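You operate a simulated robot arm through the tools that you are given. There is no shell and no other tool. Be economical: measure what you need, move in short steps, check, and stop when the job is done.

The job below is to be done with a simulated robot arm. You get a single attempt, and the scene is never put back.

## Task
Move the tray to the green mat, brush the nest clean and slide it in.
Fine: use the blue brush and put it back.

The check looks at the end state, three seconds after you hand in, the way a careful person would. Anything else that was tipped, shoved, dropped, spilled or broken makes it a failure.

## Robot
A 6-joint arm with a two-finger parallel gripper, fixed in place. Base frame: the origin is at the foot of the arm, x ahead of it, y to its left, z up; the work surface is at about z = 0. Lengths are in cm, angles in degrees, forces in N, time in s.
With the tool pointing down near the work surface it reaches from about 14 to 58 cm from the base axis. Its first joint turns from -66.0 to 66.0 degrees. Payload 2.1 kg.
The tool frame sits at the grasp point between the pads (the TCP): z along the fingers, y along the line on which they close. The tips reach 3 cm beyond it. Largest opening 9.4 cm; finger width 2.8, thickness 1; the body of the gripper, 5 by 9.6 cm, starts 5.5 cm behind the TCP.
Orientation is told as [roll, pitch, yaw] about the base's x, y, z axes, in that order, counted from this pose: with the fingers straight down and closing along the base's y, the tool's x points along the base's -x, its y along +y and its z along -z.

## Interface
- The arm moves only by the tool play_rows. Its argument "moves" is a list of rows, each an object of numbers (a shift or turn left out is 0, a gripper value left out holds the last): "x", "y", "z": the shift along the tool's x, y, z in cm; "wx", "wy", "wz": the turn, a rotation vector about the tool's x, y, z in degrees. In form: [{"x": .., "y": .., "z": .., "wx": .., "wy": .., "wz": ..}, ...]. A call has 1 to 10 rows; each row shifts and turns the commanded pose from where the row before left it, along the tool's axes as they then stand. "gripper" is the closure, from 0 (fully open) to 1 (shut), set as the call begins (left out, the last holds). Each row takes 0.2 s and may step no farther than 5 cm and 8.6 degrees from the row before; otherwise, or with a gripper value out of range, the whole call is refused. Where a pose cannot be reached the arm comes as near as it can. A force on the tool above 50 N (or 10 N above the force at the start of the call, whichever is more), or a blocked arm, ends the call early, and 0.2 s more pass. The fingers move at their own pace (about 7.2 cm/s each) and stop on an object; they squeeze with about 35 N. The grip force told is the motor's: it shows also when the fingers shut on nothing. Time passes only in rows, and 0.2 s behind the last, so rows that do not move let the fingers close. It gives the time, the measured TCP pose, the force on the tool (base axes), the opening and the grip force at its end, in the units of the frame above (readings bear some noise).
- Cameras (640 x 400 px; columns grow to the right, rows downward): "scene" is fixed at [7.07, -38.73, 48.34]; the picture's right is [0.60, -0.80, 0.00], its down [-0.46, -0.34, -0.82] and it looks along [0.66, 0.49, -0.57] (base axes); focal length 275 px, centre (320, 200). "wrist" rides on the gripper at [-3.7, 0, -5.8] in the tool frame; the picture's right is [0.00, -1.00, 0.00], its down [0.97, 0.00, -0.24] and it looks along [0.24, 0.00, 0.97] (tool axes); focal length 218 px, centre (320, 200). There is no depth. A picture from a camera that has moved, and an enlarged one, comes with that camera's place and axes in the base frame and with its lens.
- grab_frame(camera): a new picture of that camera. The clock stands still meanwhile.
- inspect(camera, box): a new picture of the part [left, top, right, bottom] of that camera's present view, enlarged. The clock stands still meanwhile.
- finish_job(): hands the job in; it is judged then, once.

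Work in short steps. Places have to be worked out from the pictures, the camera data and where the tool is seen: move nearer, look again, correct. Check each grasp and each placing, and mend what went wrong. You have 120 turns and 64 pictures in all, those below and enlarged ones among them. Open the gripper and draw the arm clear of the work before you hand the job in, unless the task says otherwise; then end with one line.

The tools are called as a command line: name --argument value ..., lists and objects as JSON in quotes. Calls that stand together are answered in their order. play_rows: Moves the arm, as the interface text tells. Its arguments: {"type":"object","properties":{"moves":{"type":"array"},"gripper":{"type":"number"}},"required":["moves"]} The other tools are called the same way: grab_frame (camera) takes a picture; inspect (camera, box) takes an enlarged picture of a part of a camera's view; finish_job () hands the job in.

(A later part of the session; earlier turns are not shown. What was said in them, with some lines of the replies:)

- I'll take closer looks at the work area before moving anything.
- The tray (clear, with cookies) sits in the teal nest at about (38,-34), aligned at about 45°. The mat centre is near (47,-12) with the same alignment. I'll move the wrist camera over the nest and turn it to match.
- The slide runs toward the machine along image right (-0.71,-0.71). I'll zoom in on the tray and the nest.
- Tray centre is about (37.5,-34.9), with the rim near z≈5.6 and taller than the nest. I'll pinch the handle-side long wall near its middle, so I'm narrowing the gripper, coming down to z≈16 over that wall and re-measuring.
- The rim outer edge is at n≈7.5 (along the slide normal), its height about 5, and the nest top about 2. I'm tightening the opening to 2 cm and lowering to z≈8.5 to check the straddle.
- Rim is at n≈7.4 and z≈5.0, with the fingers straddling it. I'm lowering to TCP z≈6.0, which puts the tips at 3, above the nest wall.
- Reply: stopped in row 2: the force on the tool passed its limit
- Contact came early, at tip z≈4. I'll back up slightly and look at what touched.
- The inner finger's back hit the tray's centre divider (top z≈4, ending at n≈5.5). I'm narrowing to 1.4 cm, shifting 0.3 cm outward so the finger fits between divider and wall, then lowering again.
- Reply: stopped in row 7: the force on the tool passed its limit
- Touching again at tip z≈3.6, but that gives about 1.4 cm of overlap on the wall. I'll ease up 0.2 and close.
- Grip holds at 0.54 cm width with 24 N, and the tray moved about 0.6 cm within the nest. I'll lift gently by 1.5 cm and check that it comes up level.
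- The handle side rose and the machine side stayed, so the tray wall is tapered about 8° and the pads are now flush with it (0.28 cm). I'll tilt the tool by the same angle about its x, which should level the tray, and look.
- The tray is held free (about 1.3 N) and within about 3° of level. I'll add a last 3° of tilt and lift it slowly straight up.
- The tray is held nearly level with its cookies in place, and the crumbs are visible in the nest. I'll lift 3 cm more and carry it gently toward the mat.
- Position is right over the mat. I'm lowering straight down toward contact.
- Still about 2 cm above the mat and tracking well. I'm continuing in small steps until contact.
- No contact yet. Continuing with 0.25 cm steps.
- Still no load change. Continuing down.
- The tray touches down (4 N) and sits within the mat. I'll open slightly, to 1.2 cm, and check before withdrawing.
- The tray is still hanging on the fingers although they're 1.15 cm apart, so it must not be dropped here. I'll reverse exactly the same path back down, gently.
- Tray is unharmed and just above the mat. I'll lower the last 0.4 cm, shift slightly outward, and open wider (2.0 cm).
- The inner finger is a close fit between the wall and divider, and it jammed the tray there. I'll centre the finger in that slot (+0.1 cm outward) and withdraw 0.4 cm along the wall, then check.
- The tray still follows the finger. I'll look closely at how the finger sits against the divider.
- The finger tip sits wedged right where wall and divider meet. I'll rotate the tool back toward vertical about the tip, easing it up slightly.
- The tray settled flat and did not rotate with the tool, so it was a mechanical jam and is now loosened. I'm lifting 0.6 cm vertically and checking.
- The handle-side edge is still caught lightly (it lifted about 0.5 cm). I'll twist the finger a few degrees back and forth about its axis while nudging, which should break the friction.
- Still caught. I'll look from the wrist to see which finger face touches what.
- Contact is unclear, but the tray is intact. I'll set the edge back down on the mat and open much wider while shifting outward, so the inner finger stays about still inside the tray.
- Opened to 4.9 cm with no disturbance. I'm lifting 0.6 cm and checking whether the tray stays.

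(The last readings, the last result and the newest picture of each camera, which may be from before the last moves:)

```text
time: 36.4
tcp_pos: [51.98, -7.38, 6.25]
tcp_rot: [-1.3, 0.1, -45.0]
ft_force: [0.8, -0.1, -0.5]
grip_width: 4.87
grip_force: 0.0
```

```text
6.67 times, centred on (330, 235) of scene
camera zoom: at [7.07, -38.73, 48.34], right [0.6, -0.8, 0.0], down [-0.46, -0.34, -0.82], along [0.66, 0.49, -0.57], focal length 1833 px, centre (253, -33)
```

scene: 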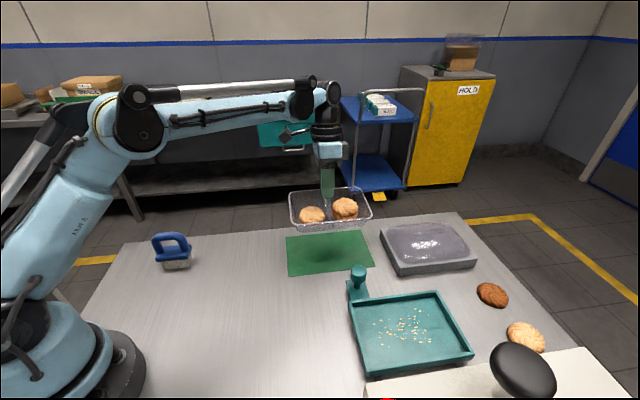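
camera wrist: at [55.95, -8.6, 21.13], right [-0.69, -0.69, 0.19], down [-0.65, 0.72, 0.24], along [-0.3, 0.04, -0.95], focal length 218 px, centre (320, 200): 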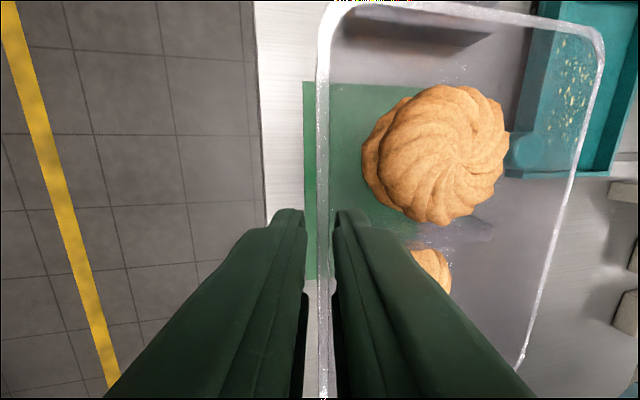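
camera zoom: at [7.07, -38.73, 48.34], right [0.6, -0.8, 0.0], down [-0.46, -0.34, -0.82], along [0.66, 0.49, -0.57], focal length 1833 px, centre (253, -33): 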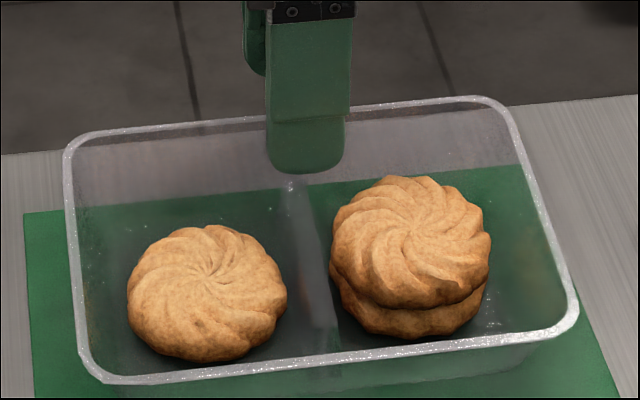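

The inner finger alone is wedged between wall and divider. I'll set the edge down, re-tilt flush with the wall and re-pinch it, which pulls the finger off the divider. Then I'll open only a hair so it touches neither.

play_rows --moves '[{"z": 0.3}, {"z": 0.3}, {}]'

play_rows --moves '[{"y": -1.45}, {"wx": 2, "y": 0.12}, {"wx": 2, "y": 0.12}, {"wx": 2, "y": 0.12}, {"wx": 2, "y": 0.12}, {"wx": 2, "y": 0.12}, {}]' --gripper 0.79

play_rows --moves '[{}, {}, {}]' --gripper 1.0

inspect --camera "wrist" --box '[230, 150, 430, 290]'

inspect --camera "scene" --box '[290, 205, 370, 265]'

```text
time: 37.2
tcp_pos: [51.97, -7.3, 5.56]
tcp_rot: [-1.2, 0.1, -44.9]
ft_force: [-0.4, -0.3, -0.2]
grip_width: 4.89
grip_force: 0.1
```

```text
time: 38.8
tcp_pos: [51.34, -7.89, 5.57]
tcp_rot: [-11.1, 0.0, -44.9]
ft_force: [-0.4, 0.5, 0.3]
grip_width: 1.99
grip_force: 0.0
```

```text
time: 39.6
tcp_pos: [51.37, -7.93, 5.42]
tcp_rot: [-11.3, 0.1, -44.9]
ft_force: [1.2, 0.4, 2.6]
grip_width: 0.21
grip_force: 23.7
```

```text
2.86 times, centred on (330, 220) of wrist
camera zoom: at [54.61, -9.73, 11.11], right [-0.69, -0.69, 0.19], down [-0.65, 0.72, 0.24], along [-0.3, 0.04, -0.95], focal length 624 px, centre (291, 143)
```

zoom: 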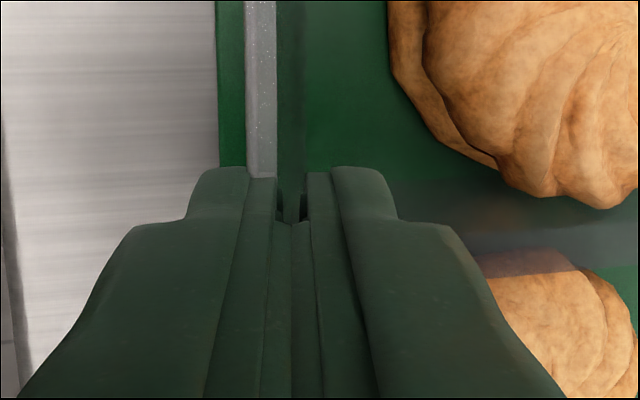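

```text
6.67 times, centred on (330, 235) of scene
camera zoom: at [7.07, -38.73, 48.34], right [0.6, -0.8, 0.0], down [-0.46, -0.34, -0.82], along [0.66, 0.49, -0.57], focal length 1833 px, centre (253, -33)
```

zoom: 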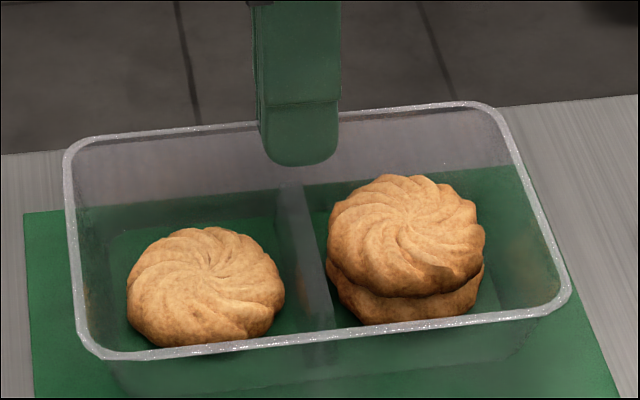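

The pinch pulled the tray off the divider, but the near side is now about 1 cm (≈5°) up, so 6° is the true level tilt. I'll rotate back 5° to lay the tray flat while gripped.

play_rows --moves '[{"wx": -1.25, "y": -0.11, "z": -0.02}, {"wx": -1.25, "y": -0.11, "z": -0.02}, {"wx": -1.25, "y": -0.11, "z": -0.02}, {"wx": -1.25, "y": -0.11, "z": -0.02}, {}]'

inspect --camera "scene" --box '[290, 205, 370, 265]'

```text
time: 40.8
tcp_pos: [51.01, -8.27, 5.66]
tcp_rot: [-6.2, 0.2, -44.9]
ft_force: [-0.1, -1.4, 3.3]
grip_width: 0.3
grip_force: 24.1
```

```text
6.67 times, centred on (330, 235) of scene
camera zoom: at [7.07, -38.73, 48.34], right [0.6, -0.8, 0.0], down [-0.46, -0.34, -0.82], along [0.66, 0.49, -0.57], focal length 1833 px, centre (253, -33)
```

zoom: 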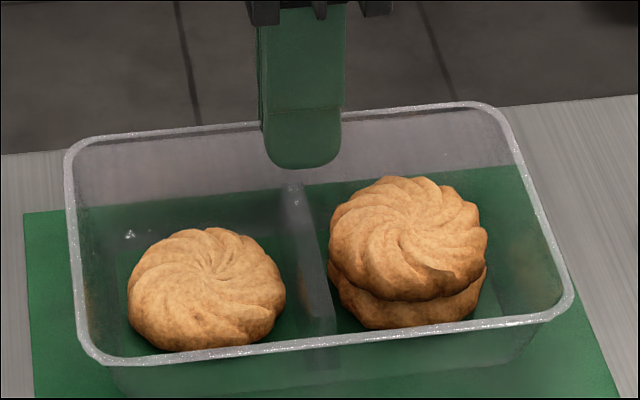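

Tray is nearly flat and pressing the mat (3 N). I'll open only slightly, to about 0.5 cm, then lift 0.6 cm.

play_rows --moves '[{}, {}, {"z": -0.2}, {"z": -0.2}, {"z": -0.2}, {"z": -0.2}, {}]' --gripper 0.943

inspect --camera "scene" --box '[290, 205, 370, 265]'

```text
time: 42.4
tcp_pos: [51.17, -8.12, 6.58]
tcp_rot: [-6.2, 0.1, -45.0]
ft_force: [-0.1, 0.7, -0.1]
grip_width: 0.54
grip_force: 0.1
```

```text
6.67 times, centred on (330, 235) of scene
camera zoom: at [7.07, -38.73, 48.34], right [0.6, -0.8, 0.0], down [-0.46, -0.34, -0.82], along [0.66, 0.49, -0.57], focal length 1833 px, centre (253, -33)
```

zoom: 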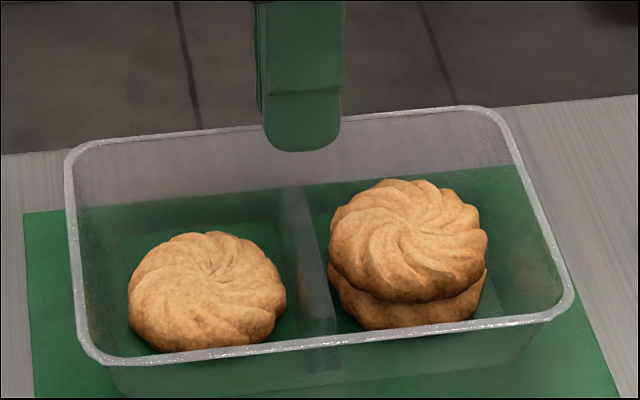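

The tray is released and flat on the mat. I'm rising clear, straightening the tool and travelling toward the brush at about (23,13).

play_rows --moves '[{"z": -0.8}, {"z": -1.5}, {"z": -3}, {"z": -4}, {"z": -3, "wx": -3.1}, {"wx": -3.1}, {"x": 3, "y": -0.4}, {"x": 4, "y": -0.6}, {"x": 4, "y": -0.6}]'

play_rows --moves '[{"x": 4, "y": -0.6}, {"x": 4, "y": -0.6}, {"x": 4, "y": -0.6}, {"x": 4, "y": -0.6}, {"x": 4, "y": -0.6}, {"x": 2, "y": -0.3}, {}]' --gripper 0.5

grab_frame --camera "wrist"

grab_frame --camera "scene"

```text
time: 44.4
tcp_pos: [43.3, -0.14, 18.81]
tcp_rot: [0.0, 0.1, -45.0]
ft_force: [0.5, 0.3, -0.9]
grip_width: 0.51
grip_force: 0.1
```

```text
time: 46.0
tcp_pos: [25.37, 12.73, 18.71]
tcp_rot: [0.0, 0.1, -45.0]
ft_force: [0.2, 0.2, 0.0]
grip_width: 4.71
grip_force: 0.1
```

```text
15 pictures are left
camera wrist: at [27.79, 10.07, 24.42], right [-0.71, -0.71, 0.0], down [-0.69, 0.69, 0.24], along [-0.17, 0.17, -0.97], focal length 218 px, centre (320, 200)
```

wrist: 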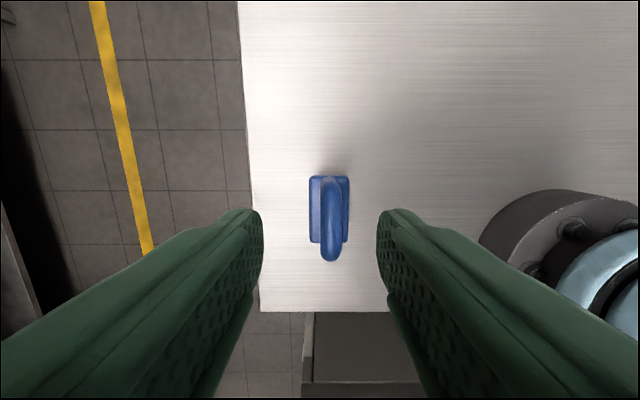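

```text
14 pictures are left
```

scene: 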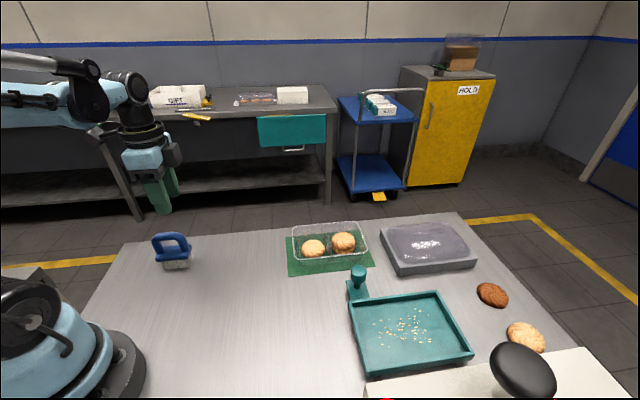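

The tray is well placed. The brush handle runs along d with its centre at d≈6.2, n≈25.9 and top z≈8.5. I'm lowering over it to TCP z≈8 and gripping the bar.

play_rows --moves '[{"x": 2.7, "y": -1.0}, {"z": 3}, {"z": 3}, {"z": 2}, {"z": 1.4}, {"z": 1.2}, {}]'

play_rows --moves '[{}, {}, {}, {}]' --gripper 1.0

inspect --camera "scene" --box '[120, 190, 240, 290]'

```text
time: 47.6
tcp_pos: [22.7, 13.9, 8.12]
tcp_rot: [0.0, 0.2, -45.0]
ft_force: [-0.1, 0.8, 0.1]
grip_width: 4.68
grip_force: 0.0
```

```text
time: 48.6
tcp_pos: [22.67, 13.79, 8.17]
tcp_rot: [0.0, 0.1, -45.0]
ft_force: [0.6, -0.9, 0.3]
grip_width: 2.16
grip_force: 35.3
```

```text
4.00 times, centred on (180, 240) of scene
camera zoom: at [7.07, -38.73, 48.34], right [0.6, -0.8, 0.0], down [-0.46, -0.34, -0.82], along [0.66, 0.49, -0.57], focal length 1100 px, centre (880, 40)
```

zoom: 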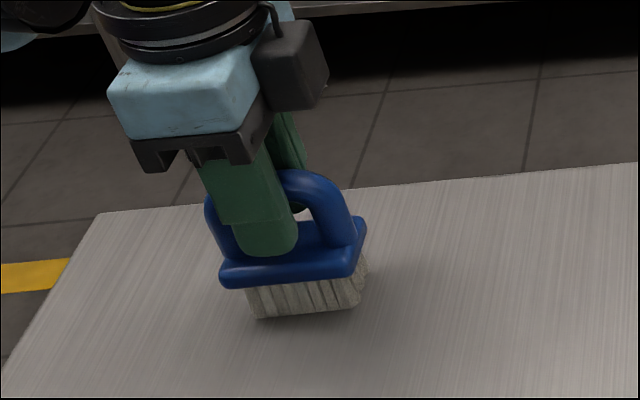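

The brush is gripped (2.16 cm, 35 N). I'll lift it and zoom on the nest to locate the crumbs and the inner edges.

play_rows --moves '[{"z": -1.5}, {"z": -3}, {"z": -4}, {"z": -3.5}, {}]'

inspect --camera "scene" --box '[335, 265, 485, 385]'

```text
time: 49.8
tcp_pos: [22.75, 13.95, 20.19]
tcp_rot: [0.0, 0.1, -45.0]
ft_force: [0.0, -0.1, -2.3]
grip_width: 2.13
grip_force: 34.9
```

```text
3.33 times, centred on (410, 325) of scene
camera zoom: at [7.07, -38.73, 48.34], right [0.6, -0.8, 0.0], down [-0.46, -0.34, -0.82], along [0.66, 0.49, -0.57], focal length 916 px, centre (20, -217)
```

zoom: 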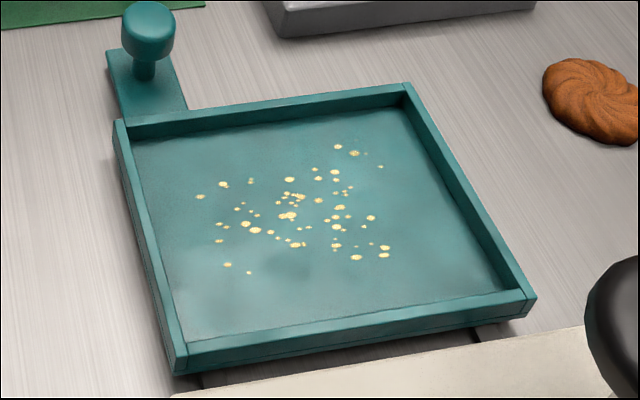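

Crumbs lie within n≈-0.3…6, d≈46…57, and the nest interior is n -2.9…8.1, d 43.4…60. I'm carrying the brush over the nest centre.

play_rows --moves '[{"x": -2, "y": -1}, {"x": -3.8, "y": -1.95}, {"x": -3.8, "y": -1.95}, {"x": -3.8, "y": -1.95}, {"x": -3.8, "y": -1.95}, {"x": -3.8, "y": -1.95}, {"x": -3.8, "y": -1.95}, {"x": -3.8, "y": -1.95}, {"x": -3.8, "y": -1.95}, {"x": -3.8, "y": -1.95}]'

play_rows --moves '[{"x": -3.8, "y": -1.95}, {"x": -3.2, "y": -1.6}, {"x": -2, "y": -1.1}, {"z": 2}, {"z": 3}, {"z": 3}, {"z": 1.5}, {}]'

```text
time: 52.0
tcp_pos: [35.27, -24.83, 20.2]
tcp_rot: [0.0, 0.1, -44.9]
ft_force: [-0.2, 0.2, -1.5]
grip_width: 2.19
grip_force: 35.4
```

```text
time: 53.8
tcp_pos: [38.14, -34.48, 10.44]
tcp_rot: [0.0, 0.1, -45.0]
ft_force: [0.2, 0.4, -1.8]
grip_width: 2.11
grip_force: 34.1
```

Over the centre with the bristles about 2.3 cm above the table. Lowering in small steps to feel the nest floor.

play_rows --moves '[{"z": 0.4}, {"z": 0.3}, {}]'

play_rows --moves '[{"z": 0.2}, {"z": 0.2}, {}]'

play_rows --moves '[{"z": 0.15}, {"z": 0.15}, {}]'

```text
time: 54.6
tcp_pos: [38.27, -34.6, 9.86]
tcp_rot: [0.0, 0.1, -45.0]
ft_force: [-0.1, -1.2, -1.7]
grip_width: 2.16
grip_force: 34.7
```

```text
time: 55.4
tcp_pos: [38.23, -34.58, 9.57]
tcp_rot: [0.1, 0.1, -44.9]
ft_force: [-1.5, 0.7, 31.7]
grip_width: 2.16
grip_force: 34.8
```

```text
time: 56.2
tcp_pos: [38.23, -34.56, 9.36]
tcp_rot: [0.0, 0.1, -45.0]
ft_force: [-0.7, 1.7, 31.7]
grip_width: 2.16
grip_force: 35.2
```

Floor contact came at 32 N, so the brush slid up slightly in the grip. I'll ease up 0.1 to lighten the contact and read the force.

play_rows --moves '[{"z": -0.1}, {}]'

```text
time: 56.8
tcp_pos: [38.16, -34.64, 9.15]
tcp_rot: [0.0, 0.1, -45.1]
ft_force: [0.5, 0.3, 9.1]
grip_width: 2.15
grip_force: 35.4
```

Light contact of 9 N. I'm sweeping this middle strip along d, forward and back.

play_rows --moves '[{"x": -1.4}, {"x": -1.4}, {"x": -1.4}, {"x": 1.6}, {"x": 1.6}, {"x": 1.6}, {"x": 1.6}, {"x": 1.6}, {"x": 0.6}, {}]'

inspect --camera "scene" --box '[335, 265, 485, 385]'

```text
time: 59.0
tcp_pos: [35.03, -31.29, 9.39]
tcp_rot: [0.1, 0.1, -45.1]
ft_force: [0.5, 0.2, -1.7]
grip_width: 2.15
grip_force: 34.4
```

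```text
3.33 times, centred on (410, 325) of scene
camera zoom: at [7.07, -38.73, 48.34], right [0.6, -0.8, 0.0], down [-0.46, -0.34, -0.82], along [0.66, 0.49, -0.57], focal length 916 px, centre (20, -217)
```

zoom: 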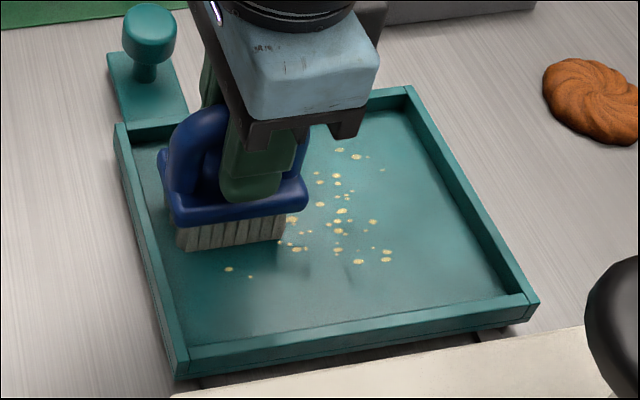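

The bristles were floating (no contact force), so the crumbs remain. I'll lower until the reading shows steady light contact again.

play_rows --moves '[{"z": 0.12}, {}]'

play_rows --moves '[{"z": 0.12}, {}]'

```text
time: 59.6
tcp_pos: [35.12, -31.33, 9.3]
tcp_rot: [0.0, 0.1, -45.1]
ft_force: [-0.8, 1.1, 12.7]
grip_width: 2.16
grip_force: 35.2
```

```text
time: 60.2
tcp_pos: [35.05, -31.39, 9.19]
tcp_rot: [0.0, 0.1, -45.0]
ft_force: [-1.2, 0.4, 31.2]
grip_width: 2.16
grip_force: 35.1
```

Firm contact (31 N). Sweeping the middle strip outward now.

play_rows --moves '[{"x": -1.4}, {"x": -1.4}, {"x": -1.4}, {"x": -1.4}, {"x": -1.4}, {"x": -1.4}]'

play_rows --moves '[{"x": 1.4}, {"x": 1.4}, {"x": 1.4}, {"x": 1.4}, {"x": 1.4}, {"x": 1.4}]'

inspect --camera "scene" --box '[335, 265, 485, 385]'

```text
time: 61.6
tcp_pos: [41.14, -37.46, 9.12]
tcp_rot: [0.0, 0.0, -45.0]
ft_force: [-4.0, 3.5, 11.9]
grip_width: 2.17
grip_force: 35.2
```

```text
time: 63.0
tcp_pos: [35.1, -31.44, 9.05]
tcp_rot: [0.1, 0.1, -45.0]
ft_force: [2.5, -2.3, 10.3]
grip_width: 2.16
grip_force: 34.7
```

```text
3.33 times, centred on (410, 325) of scene
camera zoom: at [7.07, -38.73, 48.34], right [0.6, -0.8, 0.0], down [-0.46, -0.34, -0.82], along [0.66, 0.49, -0.57], focal length 916 px, centre (20, -217)
```

zoom: 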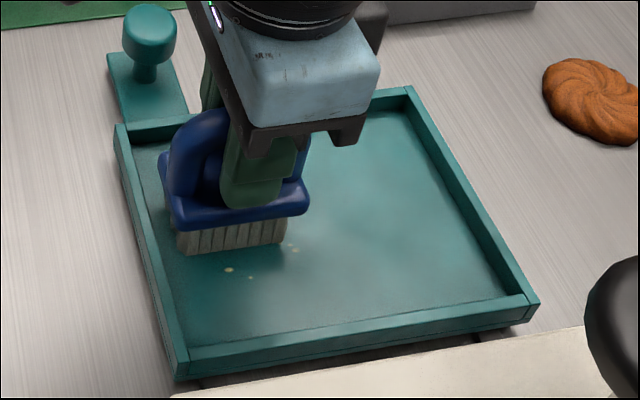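

Sweeping works; only a few crumbs remain near the left and front. I'll do the front strip (n≈0.4) next, then the back strip (n≈5).

play_rows --moves '[{"z": -0.5}, {"y": -2.2}, {"z": 0.5}, {"x": -1.4}, {"x": -1.4}, {"x": -1.4}, {"x": -1.4}, {"x": -1.4}, {"x": -1.4}]'

play_rows --moves '[{"x": 1.4}, {"x": 1.4}, {"x": 1.4}, {"x": 1.4}, {"x": 1.4}, {"x": 1.4}, {"x": 0.4}, {}]'

play_rows --moves '[{"z": -0.5}, {"y": 2.2}, {"y": 2.2}, {"z": 0.5}, {"x": -1.8}, {"x": -1.4}, {"x": -1.4}, {"x": -1.4}, {"x": -1.4}, {"x": -1.4}]'

play_rows --moves '[{"x": 1.4}, {"x": 1.4}, {"x": 1.4}, {"x": 1.4}, {"x": 1.4}, {"x": 1.4}, {"z": -3}, {"z": -4}, {"z": -4}]'

inspect --camera "scene" --box '[335, 265, 485, 385]'

```text
time: 65.0
tcp_pos: [39.45, -38.8, 9.11]
tcp_rot: [0.0, 0.1, -45.1]
ft_force: [-3.4, 3.6, 13.8]
grip_width: 2.16
grip_force: 35.1
```

```text
time: 66.8
tcp_pos: [33.3, -32.73, 8.84]
tcp_rot: [0.0, 0.0, -44.9]
ft_force: [5.1, -4.3, 19.4]
grip_width: 2.14
grip_force: 34.8
```

```text
time: 69.0
tcp_pos: [42.57, -35.71, 9.07]
tcp_rot: [0.0, 0.0, -45.0]
ft_force: [0.4, -0.1, -1.8]
grip_width: 2.13
grip_force: 34.8
```

```text
time: 71.0
tcp_pos: [36.59, -29.62, 19.99]
tcp_rot: [0.1, 0.1, -45.0]
ft_force: [-0.6, -0.6, -0.7]
grip_width: 2.16
grip_force: 34.9
```

```text
3.33 times, centred on (410, 325) of scene
camera zoom: at [7.07, -38.73, 48.34], right [0.6, -0.8, 0.0], down [-0.46, -0.34, -0.82], along [0.66, 0.49, -0.57], focal length 916 px, centre (20, -217)
```

zoom: 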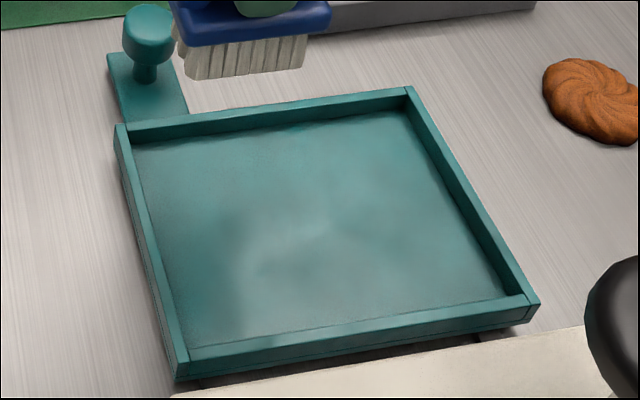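

The nest is clean. I'm carrying the brush back to its original place at (22.7,13.85).

play_rows --moves '[{"x": 2.05, "y": 1.06}, {"x": 4.2, "y": 2.17}, {"x": 4.2, "y": 2.17}, {"x": 4.2, "y": 2.17}, {"x": 4.2, "y": 2.17}, {"x": 4.2, "y": 2.17}, {"x": 4.2, "y": 2.17}, {"x": 4.2, "y": 2.17}, {"x": 4.2, "y": 2.17}, {"x": 2.7, "y": 1.36}]'

play_rows --moves '[{"x": 2.2, "y": 1.14}, {}, {"z": 3}, {"z": 4}, {"z": 3}, {"z": 1.2}, {}]'

```text
time: 73.2
tcp_pos: [23.32, 11.4, 20.29]
tcp_rot: [0.0, 0.0, -45.0]
ft_force: [0.5, 0.9, -1.4]
grip_width: 2.15
grip_force: 34.7
```

```text
time: 74.8
tcp_pos: [22.86, 13.67, 8.99]
tcp_rot: [0.1, 0.1, -45.0]
ft_force: [0.1, 0.2, -1.4]
grip_width: 2.13
grip_force: 35.3
```

Position is within 0.2 cm of the original. Lowering the last bit in small steps to touch down.

play_rows --moves '[{"x": 0.15, "y": 0.05, "z": 0.4}, {"z": 0.4}, {"z": 0.2}, {}]'

play_rows --moves '[{"z": 0.15}, {"z": 0.1}, {}]'

```text
time: 75.8
tcp_pos: [22.68, 13.75, 7.93]
tcp_rot: [0.0, 0.1, -45.0]
ft_force: [-0.1, 0.1, -1.2]
grip_width: 2.14
grip_force: 34.9
```

```text
time: 76.6
tcp_pos: [22.74, 13.75, 7.7]
tcp_rot: [-0.1, 0.1, -45.1]
ft_force: [-0.6, -0.2, -1.6]
grip_width: 2.14
grip_force: 35.4
```

play_rows --moves '[{"z": 0.12}, {}]'

play_rows --moves '[{"z": 0.1}, {}]'

```text
time: 77.2
tcp_pos: [22.67, 13.81, 7.43]
tcp_rot: [-0.1, 0.1, -45.0]
ft_force: [-0.7, -0.5, -2.0]
grip_width: 2.18
grip_force: 35.0
```

```text
time: 77.8
tcp_pos: [22.82, 13.7, 7.48]
tcp_rot: [0.0, 0.2, -45.0]
ft_force: [-0.2, 0.3, -1.1]
grip_width: 2.15
grip_force: 35.6
```

Still unloaded at 7.45. Continuing with small steps.

play_rows --moves '[{"z": 0.1}, {}]'

play_rows --moves '[{"z": 0.1}, {}]'

inspect --camera "scene" --box '[120, 190, 240, 290]'

```text
time: 78.4
tcp_pos: [22.81, 13.78, 7.47]
tcp_rot: [0.1, 0.3, -44.9]
ft_force: [-4.4, 2.4, 30.4]
grip_width: 2.15
grip_force: 35.6
```

```text
time: 79.0
tcp_pos: [22.67, 13.73, 7.29]
tcp_rot: [0.1, 0.1, -44.9]
ft_force: [-1.1, 1.3, 30.9]
grip_width: 2.16
grip_force: 35.0
```

```text
4.00 times, centred on (180, 240) of scene
camera zoom: at [7.06, -38.73, 48.34], right [0.6, -0.8, 0.0], down [-0.46, -0.34, -0.82], along [0.66, 0.49, -0.57], focal length 1100 px, centre (880, 40)
```

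zoom: 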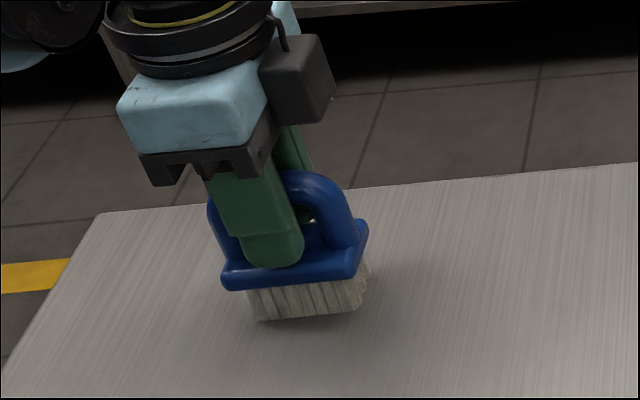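

The brush stands on the table at its old spot. I'll ease off, release, and rise.

play_rows --moves '[{"z": -0.15}, {}]'

play_rows --moves '[{}, {}, {}, {"z": -2}, {"z": -4}, {"z": -4}, {"z": -3}, {"x": -2, "y": -0.7}, {"x": -4, "y": -1.38}]' --gripper 0.52

play_rows --moves '[{"x": -4, "y": -1.38}, {"x": -4, "y": -1.38}, {"x": -4, "y": -1.38}, {"x": -4, "y": -1.38}, {"x": -4, "y": -1.38}, {"x": -4, "y": -1.38}, {"x": -4, "y": -1.38}, {"x": -2, "y": -0.7}, {}]' --gripper 0.55

grab_frame --camera "wrist"

grab_frame --camera "scene"

```text
time: 79.6
tcp_pos: [22.71, 13.71, 7.52]
tcp_rot: [0.0, 0.1, -45.1]
ft_force: [-0.4, -0.4, -1.2]
grip_width: 2.14
grip_force: 35.0
```

```text
time: 81.6
tcp_pos: [25.55, 7.83, 20.46]
tcp_rot: [0.0, 0.1, -45.1]
ft_force: [0.2, -0.2, -0.4]
grip_width: 4.52
grip_force: 0.1
```

```text
time: 83.6
tcp_pos: [39.33, -20.51, 20.34]
tcp_rot: [-0.1, 0.0, -45.0]
ft_force: [0.0, -1.2, 0.1]
grip_width: 4.22
grip_force: 0.1
```

```text
7 pictures are left
camera wrist: at [41.87, -23.15, 26.04], right [-0.71, -0.71, 0.0], down [-0.69, 0.69, 0.24], along [-0.17, 0.17, -0.97], focal length 218 px, centre (320, 200)
```

wrist: 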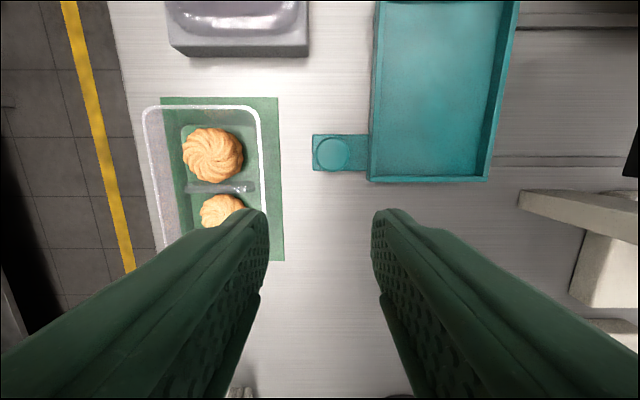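

```text
6 pictures are left
```

scene: 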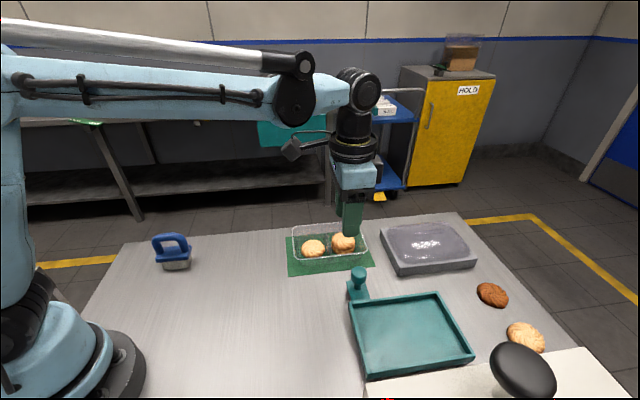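

The brush is home, the tray is inside the mat, and the knob is at n≈12.15, d≈45.4. I'm moving over it, lowering to z≈6.2 and gripping.

play_rows --moves '[{"x": -3.1, "y": -1.15}, {"z": 4}, {"z": 4}, {"z": 3}, {"z": 1.8}, {"z": 1.3}, {}]'

play_rows --moves '[{}, {}, {}]' --gripper 1.0

```text
time: 85.2
tcp_pos: [40.7, -23.6, 6.29]
tcp_rot: [0.0, 0.1, -45.0]
ft_force: [-1.3, 0.1, -1.0]
grip_width: 4.23
grip_force: 0.0
```

```text
time: 86.0
tcp_pos: [40.64, -23.57, 6.19]
tcp_rot: [0.0, 0.1, -45.0]
ft_force: [0.8, 0.6, -7.7]
grip_width: 3.12
grip_force: 44.4
```

Knob gripped (3.12 cm). Sliding toward the machine 5 cm in 1 cm steps, watching the force.

play_rows --moves '[{"y": -0.5}, {"y": -1}, {"y": -1}, {"y": -1}, {"y": -1}, {"y": -0.5}]'

grab_frame --camera "scene"

```text
time: 87.4
tcp_pos: [37.11, -27.06, 6.25]
tcp_rot: [0.1, 0.2, -45.0]
ft_force: [-6.5, 9.2, -23.9]
grip_width: 3.1
grip_force: 44.6
```

```text
5 pictures are left
```

scene: 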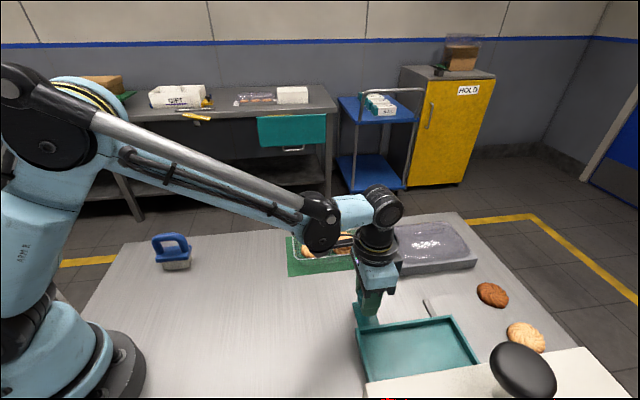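

The nest slid 5 cm along its tracks. The tool feels a downward pull, so I'll lower 0.1 cm and continue.

play_rows --moves '[{"z": 0.12}, {"y": -0.5}, {"y": -0.8}, {"y": -0.8}, {"y": -0.8}, {"y": -0.6}, {}]'

```text
time: 89.0
tcp_pos: [34.74, -29.54, 6.14]
tcp_rot: [0.0, 0.2, -45.1]
ft_force: [-10.4, 10.7, 37.9]
grip_width: 3.12
grip_force: 45.1
```

Slid another 3.5 cm. The guide is stiff, so I'm trimming height (-0.07) and lateral (+0.07) to relieve the forces before continuing.

play_rows --moves '[{"z": -0.07, "x": 0.07}, {}]'

play_rows --moves '[{"y": -0.6}, {"y": -0.8}, {"y": -0.6}, {}]'

grab_frame --camera "wrist"

```text
time: 89.6
tcp_pos: [34.75, -29.44, 6.07]
tcp_rot: [0.0, 0.0, -45.0]
ft_force: [-2.3, 2.8, 0.5]
grip_width: 3.1
grip_force: 45.0
```

```text
time: 90.6
tcp_pos: [33.26, -30.86, 6.22]
tcp_rot: [0.0, 0.0, -45.0]
ft_force: [5.9, -4.9, -40.0]
grip_width: 3.09
grip_force: 44.3
```

```text
4 pictures are left
camera wrist: at [35.76, -33.49, 11.91], right [-0.71, -0.71, 0.0], down [-0.69, 0.69, 0.24], along [-0.17, 0.17, -0.97], focal length 218 px, centre (320, 200)
```

wrist: 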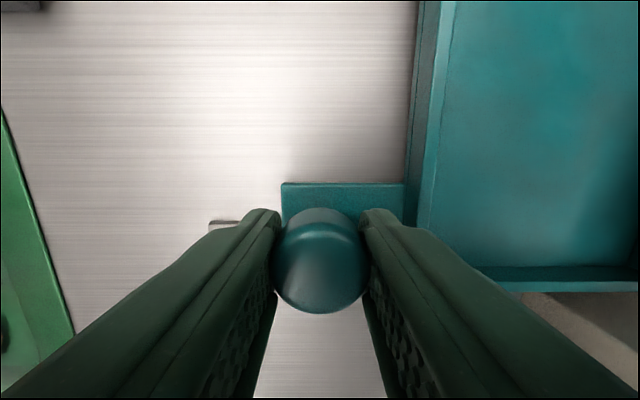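

Gripped sliding couples in height errors (-40 N), so I'll open slightly and just push with the outer finger behind the knob.

play_rows --moves '[{}, {}, {"y": -0.6}, {"y": -0.6}, {"y": -0.6}, {}]' --gripper 0.625

play_rows --moves '[{"y": -0.6}, {"y": -0.6}, {"y": -0.6}, {"y": -0.6}, {}]'

```text
time: 92.0
tcp_pos: [31.97, -32.23, 6.13]
tcp_rot: [0.0, 0.2, -45.0]
ft_force: [0.7, 0.5, 0.1]
grip_width: 3.6
grip_force: 0.4
```

```text
time: 93.2
tcp_pos: [30.17, -33.89, 6.1]
tcp_rot: [-0.1, 0.1, -45.1]
ft_force: [0.1, 1.4, 0.0]
grip_width: 3.56
grip_force: 1.0
```

It's pushing freely; knob is now at n≈-2.4. I'll take a picture to check the clearance to the machine.

grab_frame --camera "wrist"

```text
3 pictures are left
camera wrist: at [32.7, -36.48, 11.95], right [-0.71, -0.71, 0.0], down [-0.69, 0.69, 0.24], along [-0.17, 0.17, -0.97], focal length 218 px, centre (320, 200)
```

wrist: 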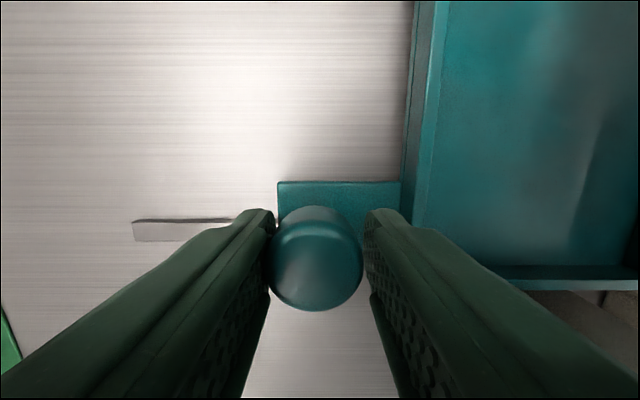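

Clear so far. Pushing 3 cm more with force watch.

play_rows --moves '[{"y": -0.6}, {"y": -0.6}, {"y": -0.6}, {"y": -0.6}, {"y": -0.6}, {}]'

```text
time: 94.6
tcp_pos: [28.5, -35.57, 6.18]
tcp_rot: [1.0, 0.0, -44.7]
ft_force: [28.2, 28.8, -12.6]
grip_width: 5.8
grip_force: 19.9
```

Resistance of about 40 N pushed the finger back, so the nest has hit a stop or something is blocked. I'll back off 1.2 cm and look.

play_rows --moves '[{"y": 0.6}, {"y": 0.6}, {}]'

inspect --camera "scene" --box '[300, 220, 588, 400]'

```text
time: 95.4
tcp_pos: [28.95, -35.03, 6.27]
tcp_rot: [0.1, -0.1, -44.9]
ft_force: [19.5, 7.9, 0.1]
grip_width: 4.6
grip_force: 9.1
```

```text
2.22 times, centred on (444, 310) of scene
camera zoom: at [7.07, -38.73, 48.34], right [0.6, -0.8, 0.0], down [-0.46, -0.34, -0.82], along [0.66, 0.49, -0.57], focal length 611 px, centre (44, -44)
```

zoom: 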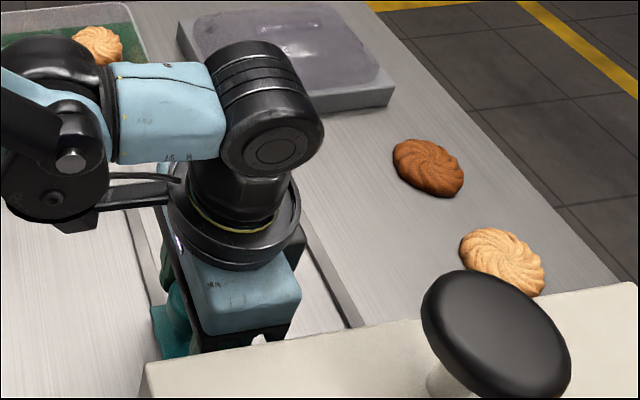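

Knob position reads n≈-3.6 in both states, consistent with an end stop after about 15.7 cm of travel. I'll open, rise clear and view from above.

play_rows --moves '[{"y": 0.6}, {}, {"z": -1.5}, {"z": -3}, {"z": -4}, {"z": -4, "y": 2}, {"y": 4}, {}]' --gripper 0.45

grab_frame --camera "wrist"

```text
time: 97.2
tcp_pos: [33.5, -30.58, 18.7]
tcp_rot: [0.1, 0.1, -45.0]
ft_force: [0.8, -0.5, -0.3]
grip_width: 5.17
grip_force: 0.0
```

```text
1 pictures are left
camera wrist: at [36.03, -33.15, 24.44], right [-0.71, -0.71, 0.0], down [-0.69, 0.69, 0.24], along [-0.17, 0.17, -0.97], focal length 218 px, centre (320, 200)
```

wrist: 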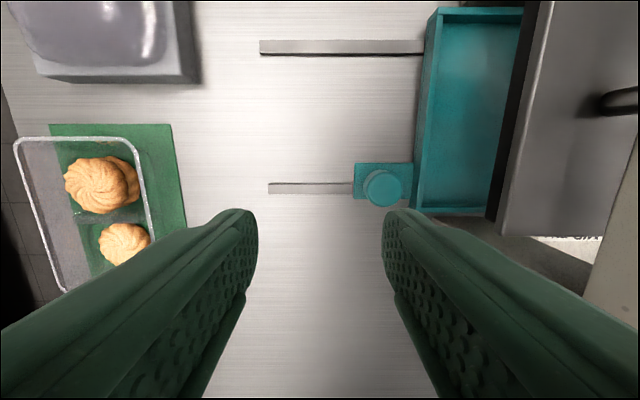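

The nest is straight on its rails, with its far part under the machine. To make sure it's at the real stop, I'll close the fingers and push the knob squarely from behind.

play_rows --moves '[{"z": 3}, {"z": 4}, {"z": 3}, {"z": 2.4}, {"y": -0.8}, {"y": -0.8}, {"y": -0.6}, {}]' --gripper 1.0

play_rows --moves '[{"y": -0.4}, {"y": -0.4}, {"y": -0.3}, {}]'

```text
time: 99.0
tcp_pos: [32.02, -31.93, 6.33]
tcp_rot: [-0.1, 0.1, -45.0]
ft_force: [0.5, 0.1, -0.8]
grip_width: 0.0
grip_force: 32.9
```

```text
time: 100.0
tcp_pos: [31.28, -32.72, 6.37]
tcp_rot: [0.1, 0.1, -44.9]
ft_force: [2.4, 2.6, 0.2]
grip_width: 0.0
grip_force: 32.7
```

Contact at n≈-1.0 as predicted (3.5 N). Pushing a little more.

play_rows --moves '[{"y": -0.3}, {"y": -0.2}, {}]'

play_rows --moves '[{"y": -0.4}, {"y": -0.4}, {}]'

```text
time: 100.8
tcp_pos: [31.32, -32.83, 6.21]
tcp_rot: [0.6, 0.0, -44.7]
ft_force: [24.5, 22.0, 6.1]
grip_width: 0.0
grip_force: 32.7
```

```text
time: 101.3
tcp_pos: [31.34, -32.8, 6.41]
tcp_rot: [1.3, 0.1, -44.3]
ft_force: [4.8, 6.1, 1.8]
grip_width: 0.02
grip_force: 33.0
stopped in row 2: the force on the tool passed its limit (the readings are from after the stop); the commanded pose is now the measured one
```

A solid stop at over 50 N with no movement, so the nest is fully in. I'm backing off, rising, opening and moving the arm clear.

play_rows --moves '[{"y": 0.6}, {"y": 1}, {"z": -3}, {"z": -4}, {"z": -4}, {"z": -4}, {"x": 3, "y": 0.5}, {"x": 4, "y": 0.5}, {"x": 4, "y": 0.5}, {"x": 4}]' --gripper 1.0

play_rows --moves '[{"x": 2}, {}, {}, {}]' --gripper 0.0

grab_frame --camera "scene"

```text
time: 103.5
tcp_pos: [22.31, -20.23, 21.49]
tcp_rot: [1.1, 0.1, -44.4]
ft_force: [0.6, 0.0, 0.2]
grip_width: 0.01
grip_force: 33.0
```

```text
time: 104.5
tcp_pos: [20.85, -18.81, 21.41]
tcp_rot: [1.1, 0.0, -44.5]
ft_force: [0.6, 0.8, -0.8]
grip_width: 9.37
grip_force: 0.0
```

```text
0 pictures are left
```

scene: 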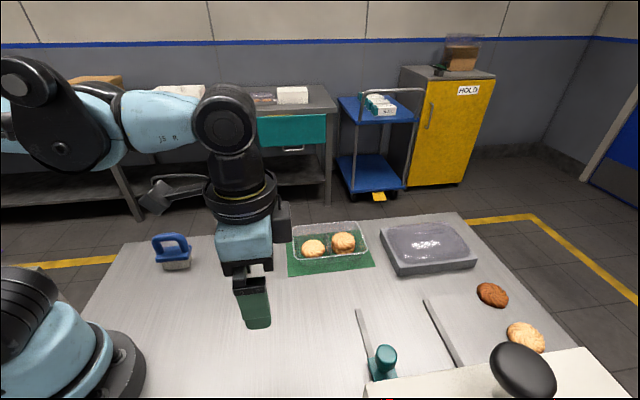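

The tray is on the mat with its cookies, the brush is back, the nest is in to its stop, and the arm is clear with the gripper open. Handing in.

finish_job

```text
The job is handed in.
```

The tray is on the green mat with its cookies, the nest is brushed clean and slid in to its stop, and the blue brush is back at its original spot.
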